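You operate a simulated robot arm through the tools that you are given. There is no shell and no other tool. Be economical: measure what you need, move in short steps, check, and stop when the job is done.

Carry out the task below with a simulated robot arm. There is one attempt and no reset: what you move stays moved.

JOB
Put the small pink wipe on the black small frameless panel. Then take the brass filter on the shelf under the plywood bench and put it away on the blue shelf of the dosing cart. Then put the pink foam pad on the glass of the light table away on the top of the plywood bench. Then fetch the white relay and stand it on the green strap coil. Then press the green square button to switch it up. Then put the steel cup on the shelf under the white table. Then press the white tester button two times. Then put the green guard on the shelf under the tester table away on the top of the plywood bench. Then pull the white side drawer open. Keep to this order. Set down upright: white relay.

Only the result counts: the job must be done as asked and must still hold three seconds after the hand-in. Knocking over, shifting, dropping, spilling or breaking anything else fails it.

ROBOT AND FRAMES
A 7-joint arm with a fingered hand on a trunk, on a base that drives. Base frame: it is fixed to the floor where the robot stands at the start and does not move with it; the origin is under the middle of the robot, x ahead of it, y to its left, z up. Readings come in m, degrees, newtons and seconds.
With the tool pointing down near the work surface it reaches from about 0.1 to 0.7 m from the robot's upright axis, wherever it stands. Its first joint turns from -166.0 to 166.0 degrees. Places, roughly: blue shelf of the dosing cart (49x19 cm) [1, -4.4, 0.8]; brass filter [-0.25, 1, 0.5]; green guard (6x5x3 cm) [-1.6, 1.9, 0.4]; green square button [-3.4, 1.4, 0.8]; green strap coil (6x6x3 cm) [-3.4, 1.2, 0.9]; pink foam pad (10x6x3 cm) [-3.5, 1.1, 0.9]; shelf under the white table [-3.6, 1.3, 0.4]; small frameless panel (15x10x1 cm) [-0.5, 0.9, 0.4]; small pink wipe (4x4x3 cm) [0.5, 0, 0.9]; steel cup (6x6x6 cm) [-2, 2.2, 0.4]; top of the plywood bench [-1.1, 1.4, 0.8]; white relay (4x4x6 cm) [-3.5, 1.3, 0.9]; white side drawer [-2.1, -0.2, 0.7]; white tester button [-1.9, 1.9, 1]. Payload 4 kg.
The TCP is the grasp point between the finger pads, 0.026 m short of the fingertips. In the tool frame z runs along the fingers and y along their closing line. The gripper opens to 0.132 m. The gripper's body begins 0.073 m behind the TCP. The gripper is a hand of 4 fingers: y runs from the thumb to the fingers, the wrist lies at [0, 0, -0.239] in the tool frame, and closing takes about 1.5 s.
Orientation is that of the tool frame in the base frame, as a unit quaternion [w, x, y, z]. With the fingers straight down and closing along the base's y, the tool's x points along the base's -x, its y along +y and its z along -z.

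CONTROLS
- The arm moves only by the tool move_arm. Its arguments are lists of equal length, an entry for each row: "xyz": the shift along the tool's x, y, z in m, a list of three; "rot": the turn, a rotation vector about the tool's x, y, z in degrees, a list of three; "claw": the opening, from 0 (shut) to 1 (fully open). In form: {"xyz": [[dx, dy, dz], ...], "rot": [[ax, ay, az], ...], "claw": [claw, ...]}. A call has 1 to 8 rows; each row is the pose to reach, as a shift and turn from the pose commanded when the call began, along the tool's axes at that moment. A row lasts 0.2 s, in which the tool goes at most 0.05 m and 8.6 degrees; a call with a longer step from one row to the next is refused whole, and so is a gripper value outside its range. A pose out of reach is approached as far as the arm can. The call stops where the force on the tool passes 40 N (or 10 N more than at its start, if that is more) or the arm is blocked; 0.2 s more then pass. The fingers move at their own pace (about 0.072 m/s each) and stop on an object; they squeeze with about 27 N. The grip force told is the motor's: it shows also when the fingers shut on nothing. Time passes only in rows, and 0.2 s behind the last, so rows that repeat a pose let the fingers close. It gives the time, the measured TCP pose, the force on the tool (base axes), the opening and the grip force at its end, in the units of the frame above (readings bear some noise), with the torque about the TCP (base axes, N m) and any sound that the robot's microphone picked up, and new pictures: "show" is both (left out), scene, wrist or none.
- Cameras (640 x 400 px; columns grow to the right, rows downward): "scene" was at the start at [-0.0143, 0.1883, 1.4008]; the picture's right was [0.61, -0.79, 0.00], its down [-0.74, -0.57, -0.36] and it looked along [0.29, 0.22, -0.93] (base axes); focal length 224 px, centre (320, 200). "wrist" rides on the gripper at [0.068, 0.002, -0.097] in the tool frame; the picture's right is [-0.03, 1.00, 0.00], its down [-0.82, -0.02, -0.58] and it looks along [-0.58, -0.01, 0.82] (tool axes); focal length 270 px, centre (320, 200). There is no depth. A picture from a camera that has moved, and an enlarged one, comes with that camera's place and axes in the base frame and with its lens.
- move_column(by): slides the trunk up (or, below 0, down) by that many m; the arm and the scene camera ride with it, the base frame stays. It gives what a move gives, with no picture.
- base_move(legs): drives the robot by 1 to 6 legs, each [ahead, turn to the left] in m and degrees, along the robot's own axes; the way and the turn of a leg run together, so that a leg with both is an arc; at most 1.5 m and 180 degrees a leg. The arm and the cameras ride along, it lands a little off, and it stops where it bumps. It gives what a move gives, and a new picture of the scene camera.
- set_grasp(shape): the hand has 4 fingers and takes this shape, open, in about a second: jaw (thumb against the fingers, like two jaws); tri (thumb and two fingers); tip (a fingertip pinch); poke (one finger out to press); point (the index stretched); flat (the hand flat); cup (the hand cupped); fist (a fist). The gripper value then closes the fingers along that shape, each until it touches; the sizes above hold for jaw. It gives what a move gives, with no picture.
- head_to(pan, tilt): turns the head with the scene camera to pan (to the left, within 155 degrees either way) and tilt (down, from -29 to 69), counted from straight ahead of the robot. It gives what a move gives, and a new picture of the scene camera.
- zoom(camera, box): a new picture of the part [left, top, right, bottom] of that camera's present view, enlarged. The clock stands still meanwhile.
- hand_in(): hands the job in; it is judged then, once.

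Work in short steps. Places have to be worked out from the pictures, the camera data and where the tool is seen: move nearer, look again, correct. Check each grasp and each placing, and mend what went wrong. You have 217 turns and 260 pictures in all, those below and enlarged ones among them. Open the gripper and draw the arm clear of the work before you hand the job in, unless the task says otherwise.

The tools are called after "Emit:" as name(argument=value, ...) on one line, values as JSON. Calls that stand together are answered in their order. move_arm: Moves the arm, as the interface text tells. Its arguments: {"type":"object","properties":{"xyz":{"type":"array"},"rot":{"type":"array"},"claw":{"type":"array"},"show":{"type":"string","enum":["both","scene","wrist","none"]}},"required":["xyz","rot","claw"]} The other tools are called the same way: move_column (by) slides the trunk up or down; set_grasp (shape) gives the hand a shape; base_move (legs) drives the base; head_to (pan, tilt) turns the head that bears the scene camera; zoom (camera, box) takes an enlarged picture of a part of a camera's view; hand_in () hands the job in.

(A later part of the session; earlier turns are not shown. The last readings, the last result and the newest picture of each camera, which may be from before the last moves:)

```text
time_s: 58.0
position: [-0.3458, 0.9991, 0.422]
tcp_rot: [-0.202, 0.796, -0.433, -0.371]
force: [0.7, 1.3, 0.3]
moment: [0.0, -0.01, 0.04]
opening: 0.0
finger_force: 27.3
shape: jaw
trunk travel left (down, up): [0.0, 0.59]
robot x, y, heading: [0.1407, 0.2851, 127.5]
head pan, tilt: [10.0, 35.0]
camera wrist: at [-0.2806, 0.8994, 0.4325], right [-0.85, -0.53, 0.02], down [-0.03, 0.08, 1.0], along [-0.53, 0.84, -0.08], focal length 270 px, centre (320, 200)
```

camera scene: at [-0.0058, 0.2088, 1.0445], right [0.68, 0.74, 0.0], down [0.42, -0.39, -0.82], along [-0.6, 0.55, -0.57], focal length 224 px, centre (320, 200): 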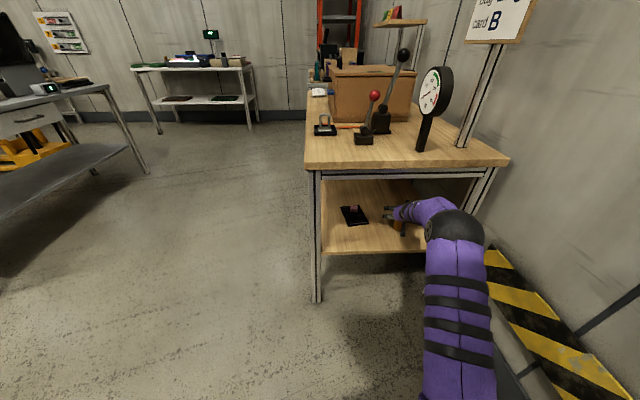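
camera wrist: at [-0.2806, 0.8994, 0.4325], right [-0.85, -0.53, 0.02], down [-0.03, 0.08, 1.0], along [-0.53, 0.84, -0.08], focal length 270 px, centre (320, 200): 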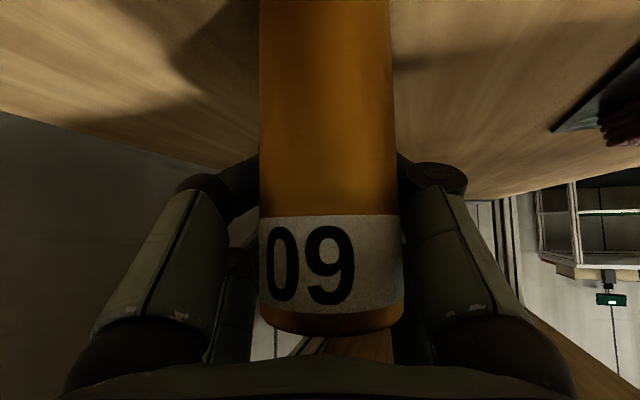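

The fingers closed behind the filter; it is only ~4 cm wide and nearer than I thought. I reopen, back off 2.3 cm, and regrip.

Emit:
move_arm(xyz=[[0, 0, 0], [0, 0, 0], [0, 0, 0], [0, 0, 0], [0, 0, 0], [0.008, -0.002, -0.009], [0.015, -0.002, -0.0175]], rot=[[0, 0, 0], [0, 0, 0], [0, 0, 0], [0, 0, 0], [0, 0, 0], [0, 0, 0], [0, 0, 0]], claw=[0.8, 0.8, 0.8, 0.8, 0.8, 0.8, 0.8], show="wrist")

Emit:
move_arm(xyz=[[0, 0, 0], [0, 0, 0], [0, 0, 0], [0, 0, 0], [0, 0, 0], [0, 0, 0]], rot=[[0, 0, 0], [0, 0, 0], [0, 0, 0], [0, 0, 0], [0, 0, 0], [0, 0, 0]], claw=[0, 0, 0, 0, 0, 0], show="wrist")

```text
time_s: 59.6
position: [-0.3334, 0.9812, 0.4211]
tcp_rot: [-0.201, 0.797, -0.433, -0.371]
force: [-0.7, 0.1, 0.1]
moment: [0.0, 0.0, 0.02]
opening: 0.1055
finger_force: 0.1
shape: jaw
trunk travel left (down, up): [0.0, 0.59]
robot x, y, heading: [0.1417, 0.2887, 127.6]
head pan, tilt: [10.0, 35.0]
camera wrist: at [-0.268, 0.8802, 0.4314], right [-0.85, -0.53, 0.02], down [-0.03, 0.08, 1.0], along [-0.53, 0.84, -0.08], focal length 270 px, centre (320, 200)
```

wrist: 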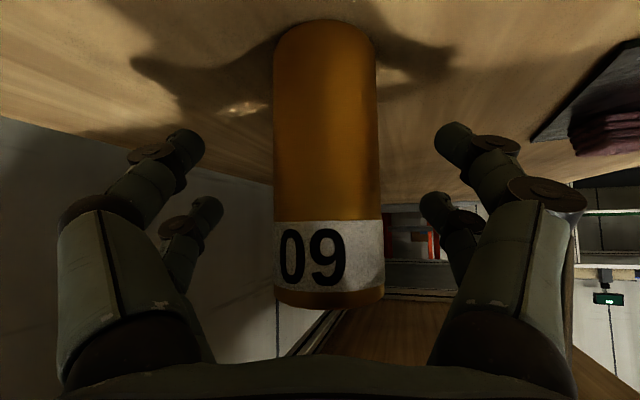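

```text
time_s: 61.0
position: [-0.3321, 0.981, 0.4217]
tcp_rot: [-0.202, 0.796, -0.433, -0.371]
force: [0.5, 0.0, 1.1]
moment: [-0.05, -0.02, 0.01]
opening: 0.0052
finger_force: 27.7
shape: jaw
trunk travel left (down, up): [0.0, 0.59]
robot x, y, heading: [0.1432, 0.2879, 127.5]
head pan, tilt: [10.0, 35.0]
camera wrist: at [-0.2679, 0.8805, 0.4319], right [-0.85, -0.53, 0.02], down [-0.03, 0.08, 1.0], along [-0.53, 0.84, -0.08], focal length 270 px, centre (320, 200)
```

wrist: 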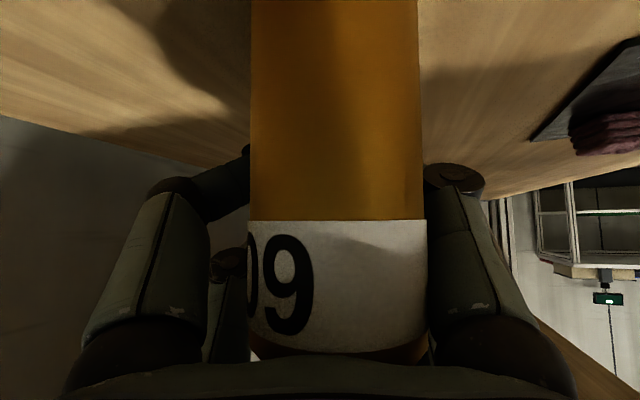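

The filter slid toward the palm while fingers wrapped. I test with a 1.5 cm lift and check whether it comes along.

Emit:
move_arm(xyz=[[-0.0055, 0, -0.005], [-0.0115, 0, -0.0096], [-0.0115, 0, -0.0096]], rot=[[0, 0, 0], [0, 0, 0], [0, 0, 0]], claw=[0, 0, 0], show="both")

Emit:
zoom(camera="scene", box=[330, 160, 490, 260])

```text
time_s: 61.8
position: [-0.3316, 0.9808, 0.4343]
tcp_rot: [-0.201, 0.797, -0.433, -0.37]
force: [-0.2, -0.5, 0.2]
moment: [0.0, -0.01, 0.0]
opening: 0.0049
finger_force: 27.1
shape: jaw
trunk travel left (down, up): [0.0, 0.59]
robot x, y, heading: [0.1415, 0.2879, 127.2]
head pan, tilt: [10.0, 35.0]
camera scene: at [-0.0055, 0.2085, 1.0445], right [0.68, 0.74, 0.0], down [0.42, -0.39, -0.82], along [-0.6, 0.55, -0.57], focal length 224 px, centre (320, 200)
camera wrist: at [-0.2678, 0.8808, 0.4453], right [-0.85, -0.53, 0.02], down [-0.03, 0.08, 1.0], along [-0.53, 0.84, -0.08], focal length 270 px, centre (320, 200)
```

scene: 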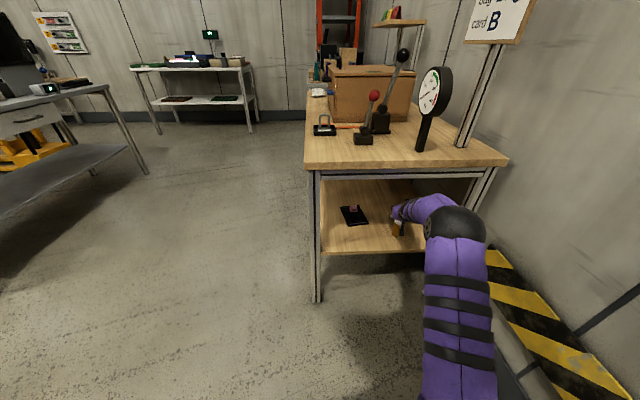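
wrist: 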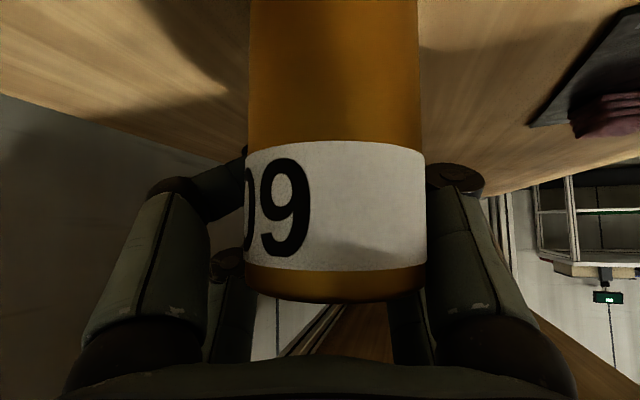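

```text
4.00 times, centred on (410, 210) of scene
camera zoom: at [-0.0055, 0.2085, 1.0445], right [0.68, 0.74, 0.0], down [0.42, -0.39, -0.82], along [-0.6, 0.55, -0.57], focal length 897 px, centre (-40, 160)
```

zoom: 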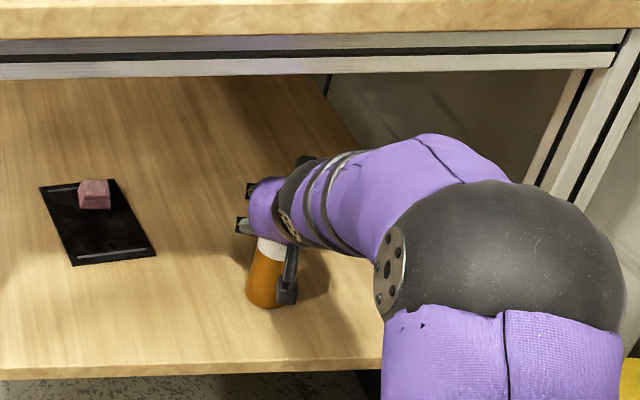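

The filter stayed; parallax shows it is only ~3 cm wide and its centre sits 6 cm behind the TCP. Shelf is ≈0.37. I open, back off 5.8 cm, and recheck.

Emit:
move_arm(xyz=[[0, 0, 0], [0, 0, 0], [0, 0, 0], [0, 0, 0], [0.016, 0, -0.012], [0.033, 0, -0.023], [0.05, 0, -0.034]], rot=[[0, 0, 0], [0, 0, 0], [0, 0, 0], [0, 0, 0], [0, 0, 0], [0, 0, 0], [0, 0, 0]], claw=[0.6, 0.6, 0.6, 0.6, 0.6, 0.6, 0.6], show="wrist")

```text
time_s: 63.4
position: [-0.3006, 0.9322, 0.4205]
tcp_rot: [-0.202, 0.796, -0.434, -0.372]
force: [-0.9, -0.8, 0.4]
moment: [-0.02, -0.04, 0.04]
opening: 0.0789
finger_force: 0.0
shape: jaw
trunk travel left (down, up): [0.0, 0.59]
robot x, y, heading: [0.1447, 0.2862, 127.4]
head pan, tilt: [10.0, 35.0]
camera wrist: at [-0.2359, 0.8318, 0.4307], right [-0.85, -0.53, 0.02], down [-0.03, 0.08, 1.0], along [-0.53, 0.84, -0.08], focal length 270 px, centre (320, 200)
```

wrist: 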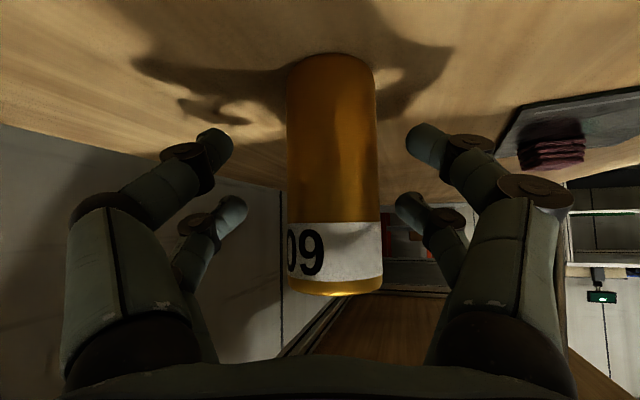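

Cross-check of two unmoved views gives D≈4 cm; the slanted hand squeezes the cylinder out. I tilt the hand nearer to horizontal (75°) so the fingers meet the filter squarely.

Emit:
move_arm(xyz=[[-0.004, 0, -0.003], [-0.008, 0, -0.006], [-0.0115, 0, -0.0096]], rot=[[0, -8.4, 0], [0, -16.8, 0], [0, -25, 0]], claw=[0.7, 0.7, 0.7], show="both")

```text
time_s: 64.2
position: [-0.3008, 0.9312, 0.4347]
tcp_rot: [-0.29, 0.698, -0.378, -0.535]
force: [-0.2, -0.4, 0.4]
moment: [-0.01, -0.02, -0.02]
opening: 0.0921
finger_force: 0.0
shape: jaw
trunk travel left (down, up): [0.0, 0.59]
robot x, y, heading: [0.1426, 0.2888, 127.6]
head pan, tilt: [10.0, 35.0]
camera scene: at [-0.0055, 0.2084, 1.0446], right [0.68, 0.74, 0.0], down [0.42, -0.39, -0.82], along [-0.6, 0.55, -0.57], focal length 224 px, centre (320, 200)
camera wrist: at [-0.2395, 0.8375, 0.3945], right [-0.84, -0.54, 0.02], down [0.21, -0.28, 0.94], along [-0.5, 0.79, 0.35], focal length 270 px, centre (320, 200)
```

scene: 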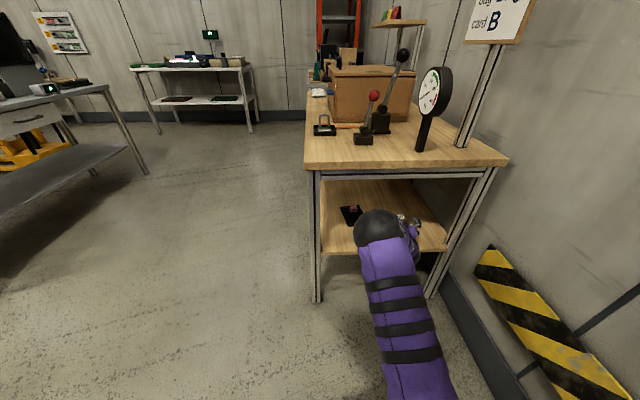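
wrist: 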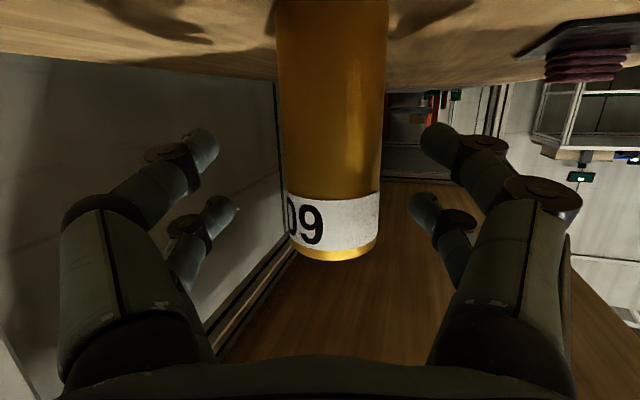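

The hand is level-ish now and camera clears the shelf. I move 2 cm forward so the filter sits at the TCP and close.

Emit:
move_arm(xyz=[[0, 0.004, 0.022], [0, 0.004, 0.022], [0, 0.004, 0.022], [0, 0.004, 0.022], [0, 0.004, 0.022], [0, 0.004, 0.022], [0, 0.004, 0.022]], rot=[[0, 0, 0], [0, 0, 0], [0, 0, 0], [0, 0, 0], [0, 0, 0], [0, 0, 0], [0, 0, 0]], claw=[0.7, 0, 0, 0, 0, 0, 0], show="wrist")

```text
time_s: 65.8
position: [-0.3145, 0.9476, 0.4293]
tcp_rot: [-0.29, 0.697, -0.379, -0.535]
force: [0.7, 0.1, -0.4]
moment: [-0.03, 0.01, 0.0]
opening: 0.0029
finger_force: 27.1
shape: jaw
trunk travel left (down, up): [0.0, 0.59]
robot x, y, heading: [0.143, 0.2886, 127.3]
head pan, tilt: [10.0, 35.0]
camera wrist: at [-0.2536, 0.8531, 0.3884], right [-0.84, -0.54, 0.03], down [0.21, -0.28, 0.94], along [-0.5, 0.8, 0.34], focal length 270 px, centre (320, 200)
```

wrist: 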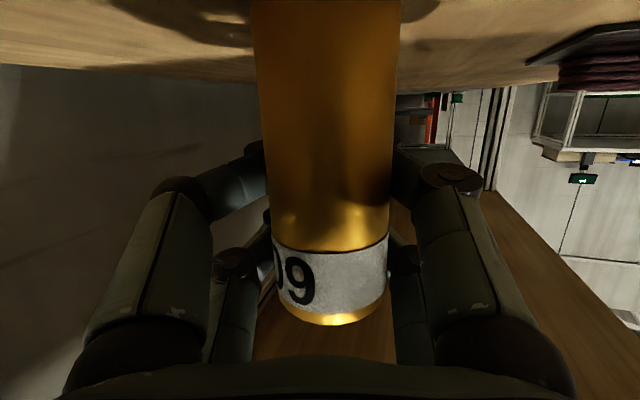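

Fingers again closed without gripping (they wrap beyond it). I open, back off, and inspect other hand shapes.

Emit:
move_arm(xyz=[[0, 0, 0], [0, 0, 0], [0, 0, 0], [0, 0, 0], [0, 0, 0], [0, 0, -0.04], [0, 0, -0.08], [0, 0, -0.12]], rot=[[0, 0, 0], [0, 0, 0], [0, 0, 0], [0, 0, 0], [0, 0, 0], [0, 0, 0], [0, 0, 0], [0, 0, 0]], claw=[0.7, 0.7, 0.7, 0.7, 0.7, 0.7, 0.7, 0.7], show="none")

Emit:
set_grasp(shape="tri")

Emit:
move_arm(xyz=[[0, 0, 0], [0, 0, 0]], rot=[[0, 0, 0], [0, 0, 0]], claw=[0.5, 0.5], show="wrist")

Emit:
move_arm(xyz=[[0, 0, 0], [0, 0, 0], [0, 0, 0], [0, 0, 0], [0, 0, 0]], rot=[[0, 0, 0], [0, 0, 0], [0, 0, 0], [0, 0, 0], [0, 0, 0]], claw=[0, 0, 0, 0, 0], show="wrist")

```text
time_s: 67.6
position: [-0.2516, 0.8499, 0.4577]
tcp_rot: [-0.29, 0.697, -0.379, -0.535]
force: [0.1, 0.6, -0.1]
moment: [0.03, 0.02, -0.01]
opening: 0.0919
finger_force: 0.2
shape: jaw
trunk travel left (down, up): [0.0, 0.59]
robot x, y, heading: [0.1424, 0.2877, 127.6]
head pan, tilt: [10.0, 35.0]
```

```text
time_s: 68.5
position: [-0.251, 0.8515, 0.4585]
tcp_rot: [-0.29, 0.698, -0.38, -0.534]
force: [0.2, -0.2, 1.0]
moment: [-0.03, 0.01, 0.0]
opening: 0.1318
finger_force: 0.0
shape: tri
trunk travel left (down, up): [0.0, 0.59]
robot x, y, heading: [0.143, 0.2905, 127.3]
head pan, tilt: [10.0, 35.0]
```

```text
time_s: 69.1
position: [-0.2512, 0.8506, 0.4589]
tcp_rot: [-0.29, 0.697, -0.38, -0.534]
force: [0.1, -0.1, 0.4]
moment: [0.0, 0.0, 0.01]
opening: 0.0666
finger_force: 0.1
shape: tri
trunk travel left (down, up): [0.0, 0.59]
robot x, y, heading: [0.1438, 0.2927, 127.4]
head pan, tilt: [10.0, 35.0]
camera wrist: at [-0.1899, 0.7561, 0.418], right [-0.84, -0.54, 0.03], down [0.21, -0.28, 0.94], along [-0.5, 0.8, 0.35], focal length 270 px, centre (320, 200)
```

wrist: 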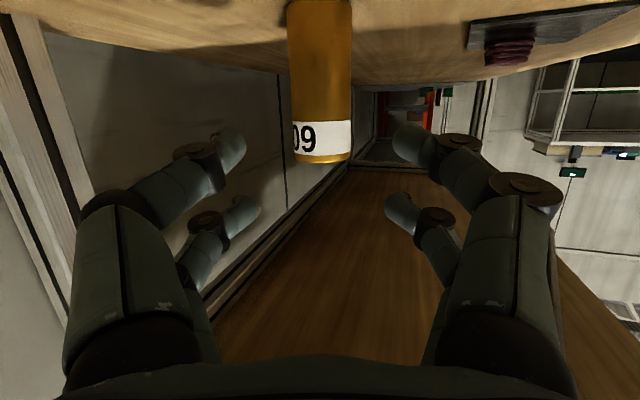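

```text
time_s: 70.3
position: [-0.2499, 0.8496, 0.4586]
tcp_rot: [-0.29, 0.697, -0.379, -0.535]
force: [0.2, -0.1, 0.5]
moment: [-0.01, -0.03, 0.01]
opening: 0.0
finger_force: 27.1
shape: tri
trunk travel left (down, up): [0.0, 0.59]
robot x, y, heading: [0.1436, 0.2874, 127.5]
head pan, tilt: [10.0, 35.0]
camera wrist: at [-0.1899, 0.7561, 0.418], right [-0.84, -0.54, 0.03], down [0.21, -0.28, 0.94], along [-0.5, 0.8, 0.35], focal length 270 px, centre (320, 200)
```

wrist: 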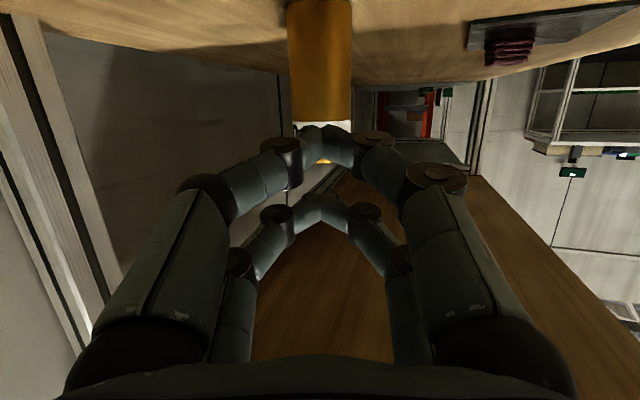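

I now inspect the "tip" shape at partial closing, away from the filter.

Emit:
set_grasp(shape="tip")

Emit:
move_arm(xyz=[[0, 0, 0], [0, 0, 0], [0, 0, 0], [0, 0, 0]], rot=[[0, 0, 0], [0, 0, 0], [0, 0, 0], [0, 0, 0]], claw=[0.35, 0.35, 0.35, 0.35], show="wrist")

Emit:
set_grasp(shape="cup")

Emit:
move_arm(xyz=[[0, 0, 0], [0, 0, 0], [0, 0, 0], [0, 0, 0]], rot=[[0, 0, 0], [0, 0, 0], [0, 0, 0], [0, 0, 0]], claw=[0.35, 0.35, 0.35, 0.35], show="wrist")

```text
time_s: 71.2
position: [-0.251, 0.8509, 0.4589]
tcp_rot: [-0.29, 0.697, -0.38, -0.534]
force: [-0.3, -0.1, 0.2]
moment: [-0.01, -0.01, 0.0]
opening: 0.1318
finger_force: 0.1
shape: tip
trunk travel left (down, up): [0.0, 0.59]
robot x, y, heading: [0.1441, 0.2847, 127.3]
head pan, tilt: [10.0, 35.0]
```

```text
time_s: 72.2
position: [-0.251, 0.8509, 0.4569]
tcp_rot: [-0.291, 0.697, -0.38, -0.534]
force: [-0.6, -0.6, 0.1]
moment: [-0.02, 0.02, -0.04]
opening: 0.0466
finger_force: 0.1
shape: tip
trunk travel left (down, up): [0.0, 0.59]
robot x, y, heading: [0.1462, 0.2858, 127.5]
head pan, tilt: [10.0, 35.0]
camera wrist: at [-0.19, 0.7561, 0.418], right [-0.84, -0.54, 0.03], down [0.21, -0.28, 0.94], along [-0.5, 0.8, 0.35], focal length 270 px, centre (320, 200)
```

wrist: 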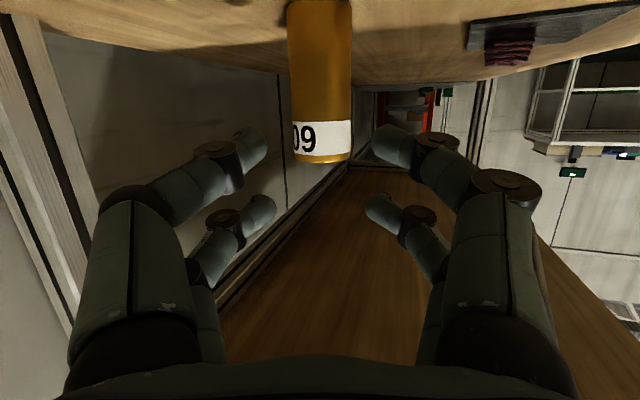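

```text
time_s: 73.1
position: [-0.2503, 0.8502, 0.4583]
tcp_rot: [-0.29, 0.697, -0.38, -0.534]
force: [1.0, 0.9, -0.5]
moment: [0.0, 0.01, 0.0]
opening: 0.06
finger_force: 0.0
shape: cup
trunk travel left (down, up): [0.0, 0.59]
robot x, y, heading: [0.1428, 0.2866, 127.9]
head pan, tilt: [10.0, 35.0]
```

```text
time_s: 74.1
position: [-0.2513, 0.8502, 0.4578]
tcp_rot: [-0.291, 0.697, -0.38, -0.534]
force: [-0.7, -0.1, 0.1]
moment: [-0.01, 0.04, -0.02]
opening: 0.0205
finger_force: 0.0
shape: tri
trunk travel left (down, up): [0.0, 0.59]
robot x, y, heading: [0.1418, 0.2837, 127.3]
head pan, tilt: [10.0, 35.0]
camera wrist: at [-0.19, 0.7561, 0.418], right [-0.84, -0.54, 0.03], down [0.21, -0.28, 0.94], along [-0.5, 0.8, 0.35], focal length 270 px, centre (320, 200)
```

wrist: 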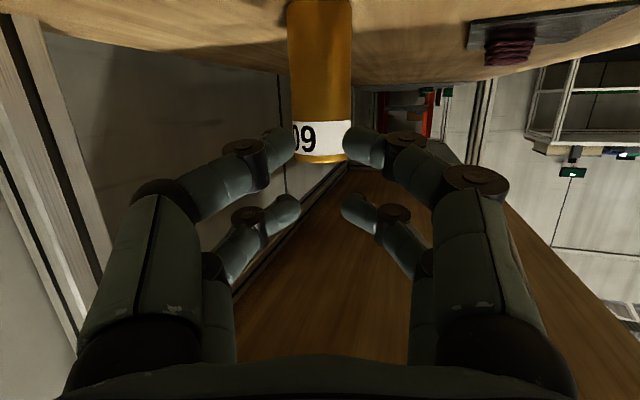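

Calibrating by the tips: the filter should appear ~103 px wide at the low fingertip row and ~86 px at the upper one; I had over-advanced. I go back to jaw and approach to that spot.

Emit:
set_grasp(shape="jaw")

Emit:
move_arm(xyz=[[0.001, 0.003, 0.03], [0.002, 0.003, 0.06], [0.0026, 0.003, 0.088]], rot=[[0, 0, 0], [0, 0, 0], [0, 0, 0]], claw=[0.7, 0.7, 0.7], show="wrist")

```text
time_s: 75.0
position: [-0.2499, 0.8509, 0.4588]
tcp_rot: [-0.29, 0.697, -0.379, -0.535]
force: [-1.1, 0.6, -0.2]
moment: [0.02, -0.02, -0.01]
opening: 0.1319
finger_force: 0.0
shape: jaw
trunk travel left (down, up): [0.0, 0.59]
robot x, y, heading: [0.1393, 0.2875, 127.3]
head pan, tilt: [10.0, 35.0]
```

```text
time_s: 75.8
position: [-0.2991, 0.9185, 0.4324]
tcp_rot: [-0.291, 0.697, -0.379, -0.535]
force: [0.4, -0.2, -0.2]
moment: [-0.03, 0.0, -0.01]
opening: 0.0927
finger_force: 0.1
shape: jaw
trunk travel left (down, up): [0.0, 0.59]
robot x, y, heading: [0.1424, 0.2874, 127.5]
head pan, tilt: [10.0, 35.0]
camera wrist: at [-0.2383, 0.825, 0.3915], right [-0.84, -0.54, 0.03], down [0.21, -0.28, 0.94], along [-0.5, 0.8, 0.34], focal length 270 px, centre (320, 200)
```

wrist: 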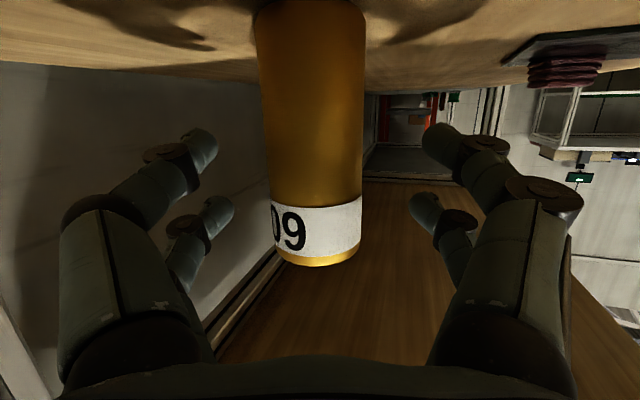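

Width matches at both rows. Closing now.

Emit:
move_arm(xyz=[[0, -0.003, 0], [0, -0.003, 0], [0, -0.003, 0], [0, -0.003, 0], [0, -0.003, 0], [0, -0.003, 0]], rot=[[0, 0, 0], [0, 0, 0], [0, 0, 0], [0, 0, 0], [0, 0, 0], [0, 0, 0]], claw=[0, 0, 0, 0, 0, 0], show="wrist")

```text
time_s: 77.2
position: [-0.2965, 0.921, 0.4317]
tcp_rot: [-0.291, 0.697, -0.379, -0.535]
force: [-0.8, 1.3, 2.8]
moment: [0.02, -0.02, -0.03]
opening: 0.0311
finger_force: 26.7
shape: jaw
trunk travel left (down, up): [0.0, 0.59]
robot x, y, heading: [0.1449, 0.2878, 127.7]
head pan, tilt: [10.0, 35.0]
camera wrist: at [-0.2357, 0.8262, 0.3924], right [-0.84, -0.54, 0.03], down [0.21, -0.28, 0.94], along [-0.5, 0.8, 0.35], focal length 270 px, centre (320, 200)
```

wrist: 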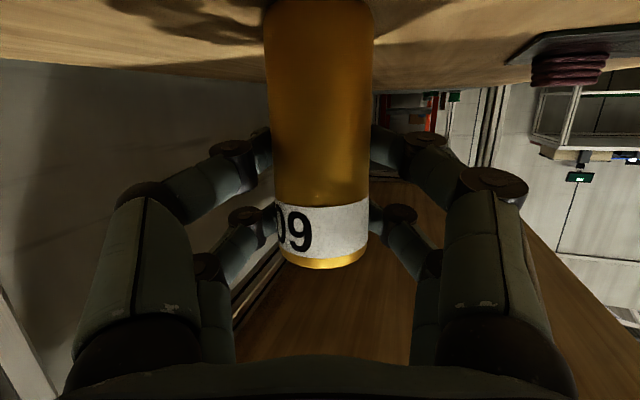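

Gripped (opening 0.031). I lift 3 cm to check.

Emit:
move_arm(xyz=[[-0.015, 0, -0.004], [-0.029, 0, -0.008], [-0.029, 0, -0.008]], rot=[[0, 0, 0], [0, 0, 0], [0, 0, 0]], claw=[0, 0, 0], show="both")

```text
time_s: 78.0
position: [-0.2976, 0.9223, 0.463]
tcp_rot: [-0.29, 0.698, -0.379, -0.535]
force: [0.8, 0.5, -1.3]
moment: [0.0, -0.01, 0.0]
opening: 0.031
finger_force: 27.0
shape: jaw
trunk travel left (down, up): [0.0, 0.59]
robot x, y, heading: [0.14, 0.29, 127.5]
head pan, tilt: [10.0, 35.0]
camera scene: at [-0.0057, 0.2085, 1.0445], right [0.68, 0.74, 0.0], down [0.42, -0.39, -0.82], along [-0.6, 0.55, -0.57], focal length 224 px, centre (320, 200)
camera wrist: at [-0.2367, 0.8277, 0.4228], right [-0.84, -0.54, 0.02], down [0.21, -0.28, 0.94], along [-0.5, 0.8, 0.34], focal length 270 px, centre (320, 200)
```

scene: 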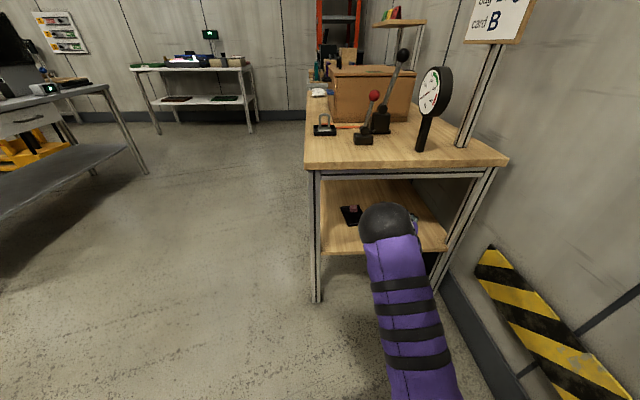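
wrist: 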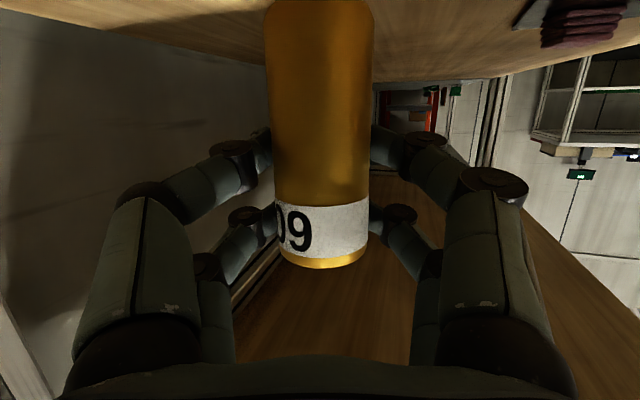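

Lifted well. I withdraw the filter from under the bench.

Emit:
move_arm(xyz=[[0.01, 0, -0.039], [0.021, 0, -0.077], [0.031, 0, -0.116], [0.042, 0, -0.154], [0.052, 0, -0.193]], rot=[[0, 0, 0], [0, 0, 0], [0, 0, 0], [0, 0, 0], [0, 0, 0]], claw=[0, 0, 0, 0, 0], show="both")

```text
time_s: 79.2
position: [-0.1894, 0.755, 0.4626]
tcp_rot: [-0.29, 0.697, -0.378, -0.535]
force: [1.0, 0.1, -0.8]
moment: [0.0, -0.07, 0.01]
opening: 0.0308
finger_force: 26.7
shape: jaw
trunk travel left (down, up): [0.0, 0.59]
robot x, y, heading: [0.1422, 0.2899, 127.3]
head pan, tilt: [10.0, 35.0]
camera scene: at [-0.0057, 0.2085, 1.0445], right [0.68, 0.74, 0.0], down [0.42, -0.39, -0.82], along [-0.6, 0.55, -0.57], focal length 224 px, centre (320, 200)
camera wrist: at [-0.1287, 0.6611, 0.4219], right [-0.84, -0.54, 0.02], down [0.21, -0.28, 0.94], along [-0.5, 0.8, 0.35], focal length 270 px, centre (320, 200)
```

scene: 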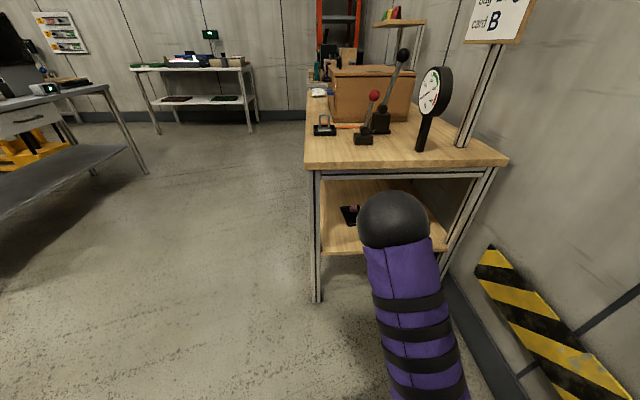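
wrist: 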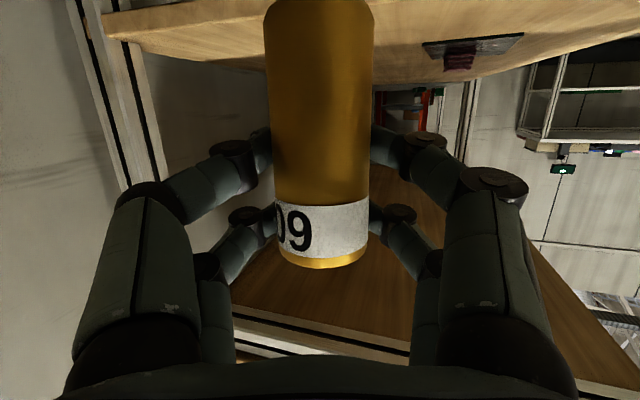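

The filter is clear of the bench. I raise the trunk and turn left away from the bench, then survey the way to the dosing cart.

Emit:
move_column(by=0.45)

Emit:
base_move(legs=[[0, 90]])

Emit:
head_to(pan=60, tilt=25)

```text
refused: 0.45 is not a number from -0.4 to 0.4
```

```text
time_s: 82.0
position: [-0.4403, 0.394, 0.4617]
tcp_rot: [-0.068, 0.789, -0.088, -0.604]
force: [0.3, 1.0, -1.3]
moment: [0.0, 0.0, 0.03]
opening: 0.0297
finger_force: 27.3
shape: jaw
trunk travel left (down, up): [0.0, 0.59]
robot x, y, heading: [0.1216, 0.2986, 161.2]
head pan, tilt: [10.0, 35.0]
stopped in leg 1: the robot was blocked; the commanded pose is now the measured one
camera scene: at [0.0462, 0.1472, 1.0445], right [0.15, 0.99, 0.0], down [0.57, -0.09, -0.82], along [-0.81, 0.12, -0.57], focal length 224 px, centre (320, 200)
```

scene: 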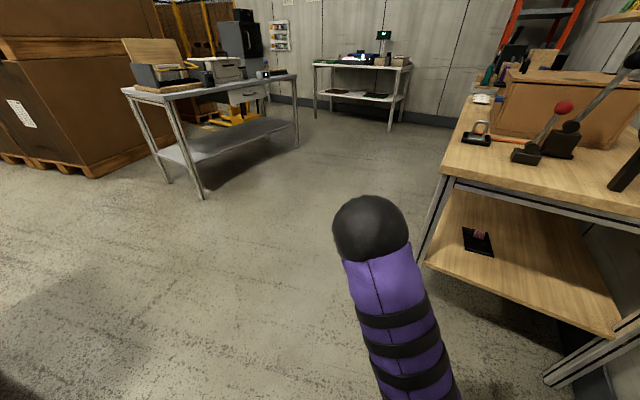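

```text
time_s: 83.2
position: [-0.4416, 0.3951, 0.4621]
tcp_rot: [-0.068, 0.789, -0.088, -0.605]
force: [0.4, 1.1, -1.5]
moment: [0.0, -0.01, -0.05]
opening: 0.0298
finger_force: 26.4
shape: jaw
trunk travel left (down, up): [0.0, 0.59]
robot x, y, heading: [0.1257, 0.2966, 161.4]
head pan, tilt: [60.0, 25.0]
camera scene: at [0.0639, 0.073, 1.0602], right [-0.66, 0.75, 0.0], down [0.32, 0.28, -0.91], along [-0.68, -0.6, -0.42], focal length 224 px, centre (320, 200)
```

scene: 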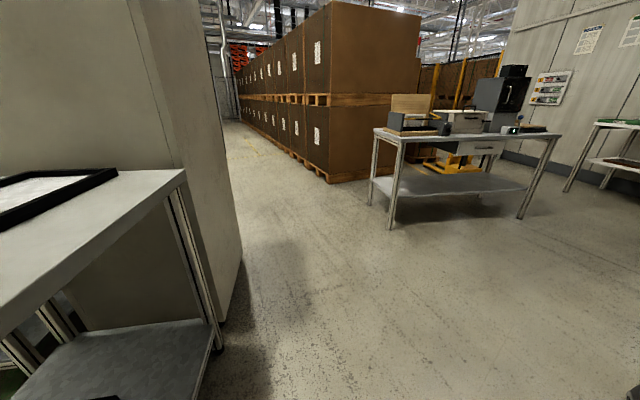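

The base is blocked by the table behind. I raise the trunk, creep forward, turn left and drive down the aisle between cabinet and drawer table.

Emit:
move_column(by=0.4)

Emit:
base_move(legs=[[0.15, 0], [0, 70]])

```text
time_s: 87.0
position: [-0.4411, 0.3956, 0.8623]
tcp_rot: [-0.068, 0.789, -0.088, -0.605]
force: [-0.4, -0.6, -1.4]
moment: [0.02, 0.01, 0.01]
opening: 0.0296
finger_force: 26.9
shape: jaw
trunk travel left (down, up): [-0.4, 0.19]
robot x, y, heading: [0.1245, 0.2994, 161.2]
head pan, tilt: [60.0, 25.0]
```

```text
time_s: 91.8
position: [-0.2992, -0.1575, 0.8619]
tcp_rot: [0.294, 0.695, 0.385, -0.532]
force: [-0.1, 1.2, -1.3]
moment: [0.01, 0.02, -0.01]
opening: 0.0296
finger_force: 26.9
shape: jaw
trunk travel left (down, up): [-0.4, 0.19]
robot x, y, heading: [-0.0175, 0.3465, -128.2]
head pan, tilt: [60.0, 25.0]
camera scene: at [0.1753, 0.2126, 1.4603], right [-0.93, -0.37, 0.0], down [-0.16, 0.39, -0.91], along [0.34, -0.84, -0.42], focal length 224 px, centre (320, 200)
```

scene: 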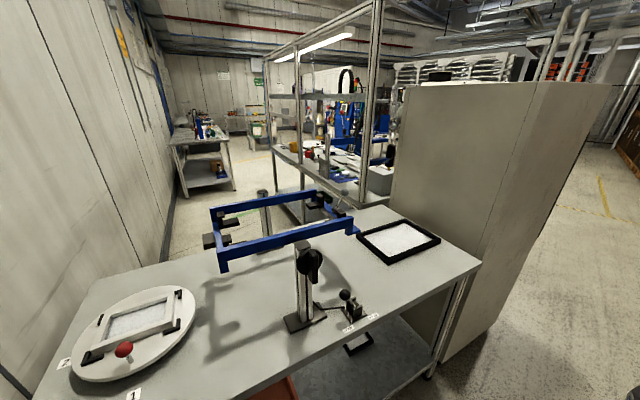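

Turned. Now I drive down the aisle about 1.9 m and look to the left.

Emit:
base_move(legs=[[1.0, 0], [0.9, 0]])

Emit:
head_to(pan=75, tilt=15)

```text
time_s: 101.2
position: [-1.4198, -1.6706, 0.861]
tcp_rot: [0.302, 0.689, 0.396, -0.527]
force: [-0.6, 0.4, -1.6]
moment: [0.02, -0.03, -0.02]
opening: 0.0298
finger_force: 27.1
shape: jaw
trunk travel left (down, up): [-0.4, 0.19]
robot x, y, heading: [-1.1578, -1.1592, -126.1]
head pan, tilt: [60.0, 25.0]
camera scene: at [-0.9582, -1.2854, 1.4603], right [-0.91, -0.41, 0.0], down [-0.17, 0.39, -0.91], along [0.37, -0.83, -0.42], focal length 224 px, centre (320, 200)
```

scene: 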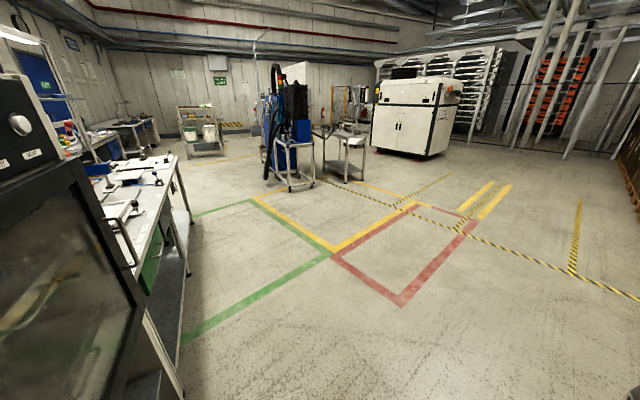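

```text
time_s: 102.0
position: [-1.42, -1.67, 0.8607]
tcp_rot: [0.302, 0.689, 0.395, -0.528]
force: [0.0, -1.0, -1.1]
moment: [0.02, 0.01, 0.02]
opening: 0.0299
finger_force: 26.7
shape: jaw
trunk travel left (down, up): [-0.4, 0.19]
robot x, y, heading: [-1.1555, -1.166, -126.4]
head pan, tilt: [75.0, 15.0]
camera scene: at [-0.937, -1.2739, 1.4765], right [-0.78, -0.63, 0.0], down [-0.16, 0.2, -0.97], along [0.61, -0.75, -0.26], focal length 224 px, centre (320, 200)
```

scene: 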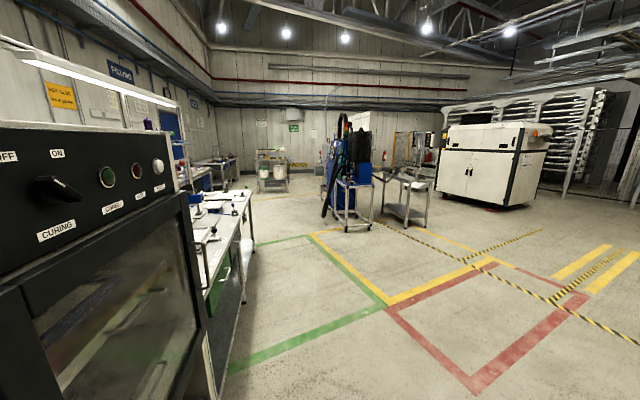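

The dosing cart should be near pixel (348,183), the blue unit. Zooming in.

Emit:
zoom(camera="scene", box=[240, 100, 448, 230])

```text
3.08 times, centred on (344, 165) of scene
camera zoom: at [-0.937, -1.2739, 1.4765], right [-0.78, -0.63, 0.0], down [-0.16, 0.2, -0.97], along [0.61, -0.75, -0.26], focal length 690 px, centre (246, 308)
```

zoom: 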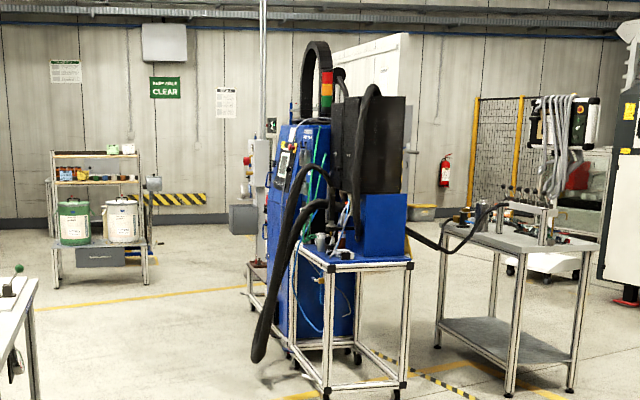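

I see the dosing cart with blue top at about (0.8,-4.3). I turn and drive towards it, stopping ~1.4 m short.

Emit:
base_move(legs=[[0, 68], [1.1, 0], [1.1, 0]])

Emit:
head_to(pan=15, tilt=25)

```text
time_s: 116.2
position: [0.4903, -3.3828, 0.8614]
tcp_rot: [0.555, 0.325, 0.724, -0.25]
force: [-0.1, 0.0, -1.5]
moment: [-0.02, 0.02, -0.01]
opening: 0.0298
finger_force: 27.1
shape: jaw
trunk travel left (down, up): [-0.4, 0.19]
robot x, y, heading: [0.0862, -2.9735, -54.4]
head pan, tilt: [75.0, 15.0]
camera scene: at [0.2671, -2.7999, 1.4765], right [0.35, -0.94, 0.0], down [-0.24, -0.09, -0.97], along [0.9, 0.34, -0.26], focal length 224 px, centre (320, 200)
```

scene: 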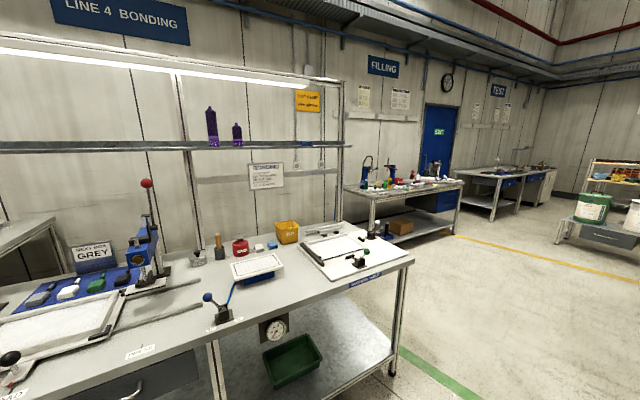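

```text
time_s: 117.5
position: [0.4897, -3.3812, 0.861]
tcp_rot: [0.554, 0.326, 0.723, -0.251]
force: [0.1, 0.2, -1.1]
moment: [0.02, 0.03, 0.01]
opening: 0.0298
finger_force: 26.8
shape: jaw
trunk travel left (down, up): [-0.4, 0.19]
robot x, y, heading: [0.0878, -2.973, -54.7]
head pan, tilt: [15.0, 25.0]
camera scene: at [0.2509, -2.8913, 1.4603], right [-0.63, -0.77, 0.0], down [-0.33, 0.27, -0.91], along [0.7, -0.57, -0.42], focal length 224 px, centre (320, 200)
```

scene: 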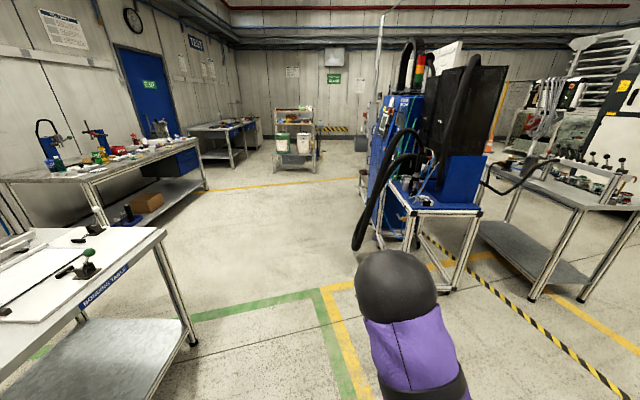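

Emit:
zoom(camera="scene", box=[340, 120, 520, 250])

```text
3.08 times, centred on (430, 185) of scene
camera zoom: at [0.2509, -2.8913, 1.4603], right [-0.63, -0.77, 0.0], down [-0.33, 0.27, -0.91], along [0.7, -0.57, -0.42], focal length 690 px, centre (-18, 246)
```

zoom: 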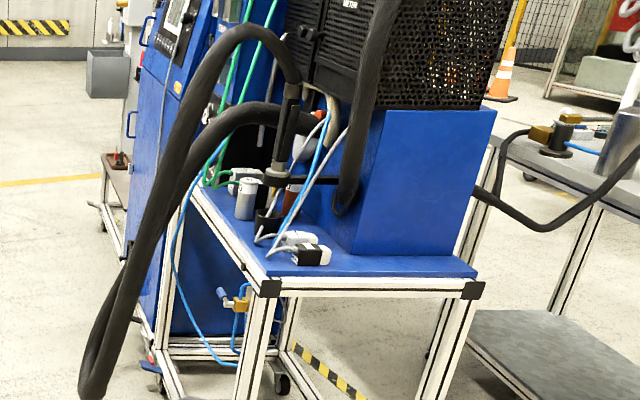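

The blue strip's front-left corner is ≈(0.85,-4.15), deck z≈0.8, running at heading -36°. I raise the trunk and drive to stand in front of it.

Emit:
move_column(by=0.19)

Emit:
base_move(legs=[[0, -24], [0.62, 0], [0, 42]])

Emit:
head_to(pan=-5, tilt=40)

```text
time_s: 119.6
position: [0.4908, -3.383, 1.0517]
tcp_rot: [0.553, 0.327, 0.724, -0.251]
force: [0.2, 0.4, -1.9]
moment: [-0.01, 0.02, 0.0]
opening: 0.0296
finger_force: 27.1
shape: jaw
trunk travel left (down, up): [-0.59, 0.0]
robot x, y, heading: [0.0885, -2.9754, -54.5]
head pan, tilt: [15.0, 25.0]
```

```text
time_s: 126.5
position: [0.7351, -3.8373, 1.0505]
tcp_rot: [0.588, 0.201, 0.768, -0.155]
force: [0.0, 0.5, -0.9]
moment: [-0.01, 0.01, 0.02]
opening: 0.0296
finger_force: 26.8
shape: jaw
trunk travel left (down, up): [-0.59, 0.0]
robot x, y, heading: [0.218, -3.5801, -35.2]
head pan, tilt: [15.0, 25.0]
camera scene: at [0.3481, -3.4519, 1.6503], right [-0.35, -0.94, 0.0], down [-0.4, 0.15, -0.91], along [0.85, -0.31, -0.42], focal length 224 px, centre (320, 200)
```

scene: 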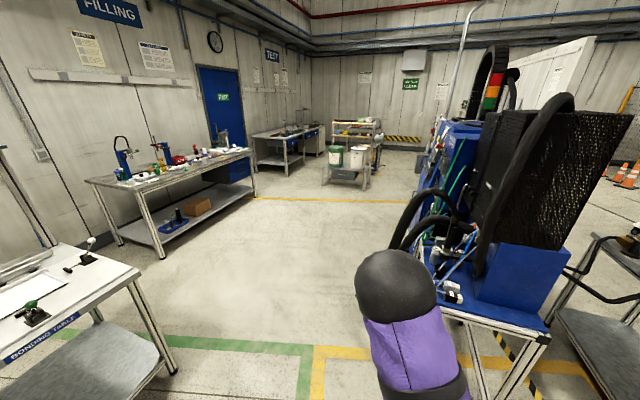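

```text
time_s: 127.4
position: [0.7341, -3.8376, 1.0524]
tcp_rot: [0.588, 0.201, 0.768, -0.155]
force: [1.2, -0.3, -1.2]
moment: [0.01, 0.01, 0.02]
opening: 0.0297
finger_force: 26.8
shape: jaw
trunk travel left (down, up): [-0.59, 0.0]
robot x, y, heading: [0.2212, -3.5834, -35.3]
head pan, tilt: [-5.0, 40.0]
camera scene: at [0.3266, -3.4749, 1.627], right [-0.65, -0.76, 0.0], down [-0.49, 0.41, -0.77], along [0.59, -0.49, -0.64], focal length 224 px, centre (320, 200)
```

scene: 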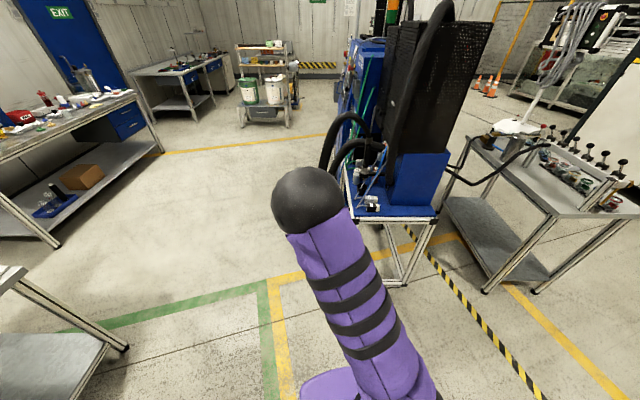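

Emit:
zoom(camera="scene", box=[310, 130, 470, 230])

Emit:
move_arm(xyz=[[0, 0, 0]], rot=[[0, 0, 0]], claw=[0], show="wrist")

```text
4.00 times, centred on (390, 180) of scene
camera zoom: at [0.3266, -3.4749, 1.627], right [-0.65, -0.76, 0.0], down [-0.49, 0.41, -0.77], along [0.59, -0.49, -0.64], focal length 897 px, centre (40, 280)
```

zoom: 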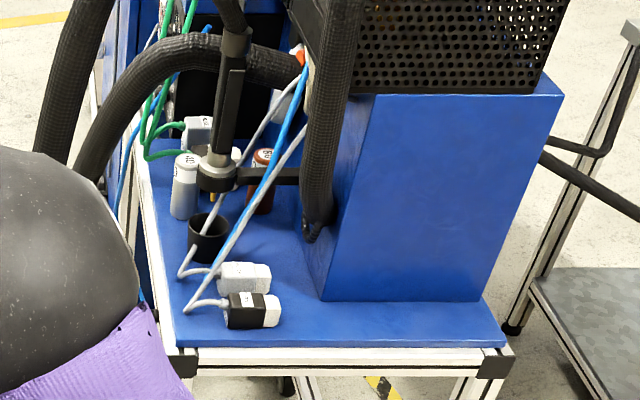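

```text
time_s: 127.8
position: [0.7349, -3.8364, 1.0514]
tcp_rot: [0.587, 0.202, 0.769, -0.155]
force: [-0.1, -0.2, -1.9]
moment: [0.02, 0.01, 0.0]
opening: 0.0297
finger_force: 27.3
shape: jaw
trunk travel left (down, up): [-0.59, 0.0]
robot x, y, heading: [0.2188, -3.5814, -35.2]
head pan, tilt: [-5.0, 40.0]
camera wrist: at [0.6402, -3.7812, 1.0115], right [0.5, 0.87, 0.02], down [-0.31, 0.15, 0.94], along [0.81, -0.47, 0.34], focal length 270 px, centre (320, 200)
```

wrist: 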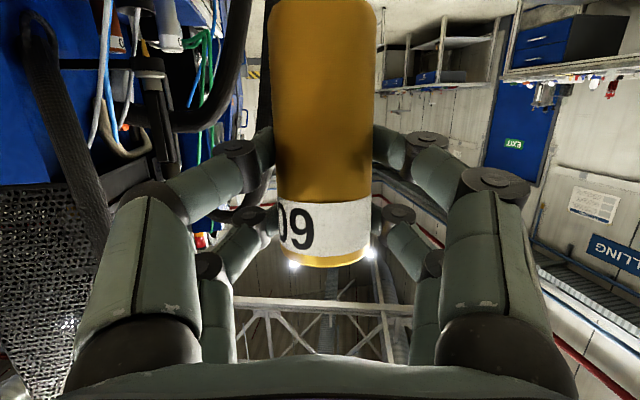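

Deck height confirmed at ≈0.80. A free spot lies right of the connectors at T≈(0.785,-4.324). I shift the base to stand squarely before it.

Emit:
base_move(legs=[[0, -62], [0.246, 0], [0, 57.5]])

Emit:
head_to(pan=-25, tilt=50)

```text
time_s: 135.5
position: [0.6637, -4.1388, 1.0506]
tcp_rot: [0.577, 0.247, 0.755, -0.19]
force: [0.5, 0.4, -1.0]
moment: [-0.04, 0.03, 0.01]
opening: 0.0296
finger_force: 26.6
shape: jaw
trunk travel left (down, up): [-0.59, 0.0]
robot x, y, heading: [0.1819, -3.8232, -42.1]
head pan, tilt: [-5.0, 40.0]
camera scene: at [0.2992, -3.7316, 1.6269], right [-0.73, -0.68, 0.0], down [-0.44, 0.47, -0.77], along [0.52, -0.56, -0.64], focal length 224 px, centre (320, 200)
```

scene: 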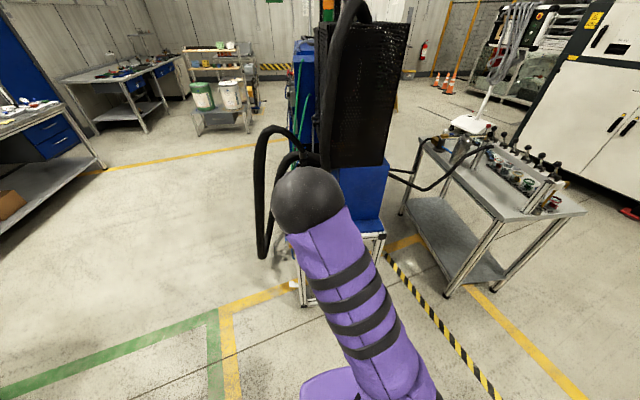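

```text
time_s: 136.3
position: [0.6615, -4.139, 1.0514]
tcp_rot: [0.578, 0.246, 0.755, -0.189]
force: [0.1, -0.3, -1.7]
moment: [0.0, 0.0, -0.02]
opening: 0.0295
finger_force: 27.0
shape: jaw
trunk travel left (down, up): [-0.59, 0.0]
robot x, y, heading: [0.1808, -3.8232, -41.9]
head pan, tilt: [-25.0, 50.0]
camera scene: at [0.2714, -3.7404, 1.6128], right [-0.92, -0.39, 0.0], down [-0.3, 0.7, -0.64], along [0.25, -0.59, -0.77], focal length 224 px, centre (320, 200)
```

scene: 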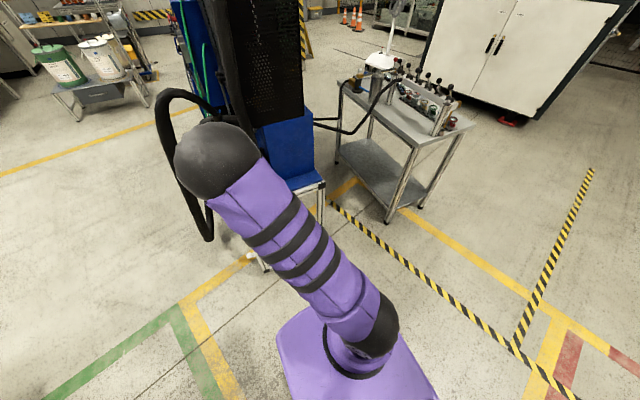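

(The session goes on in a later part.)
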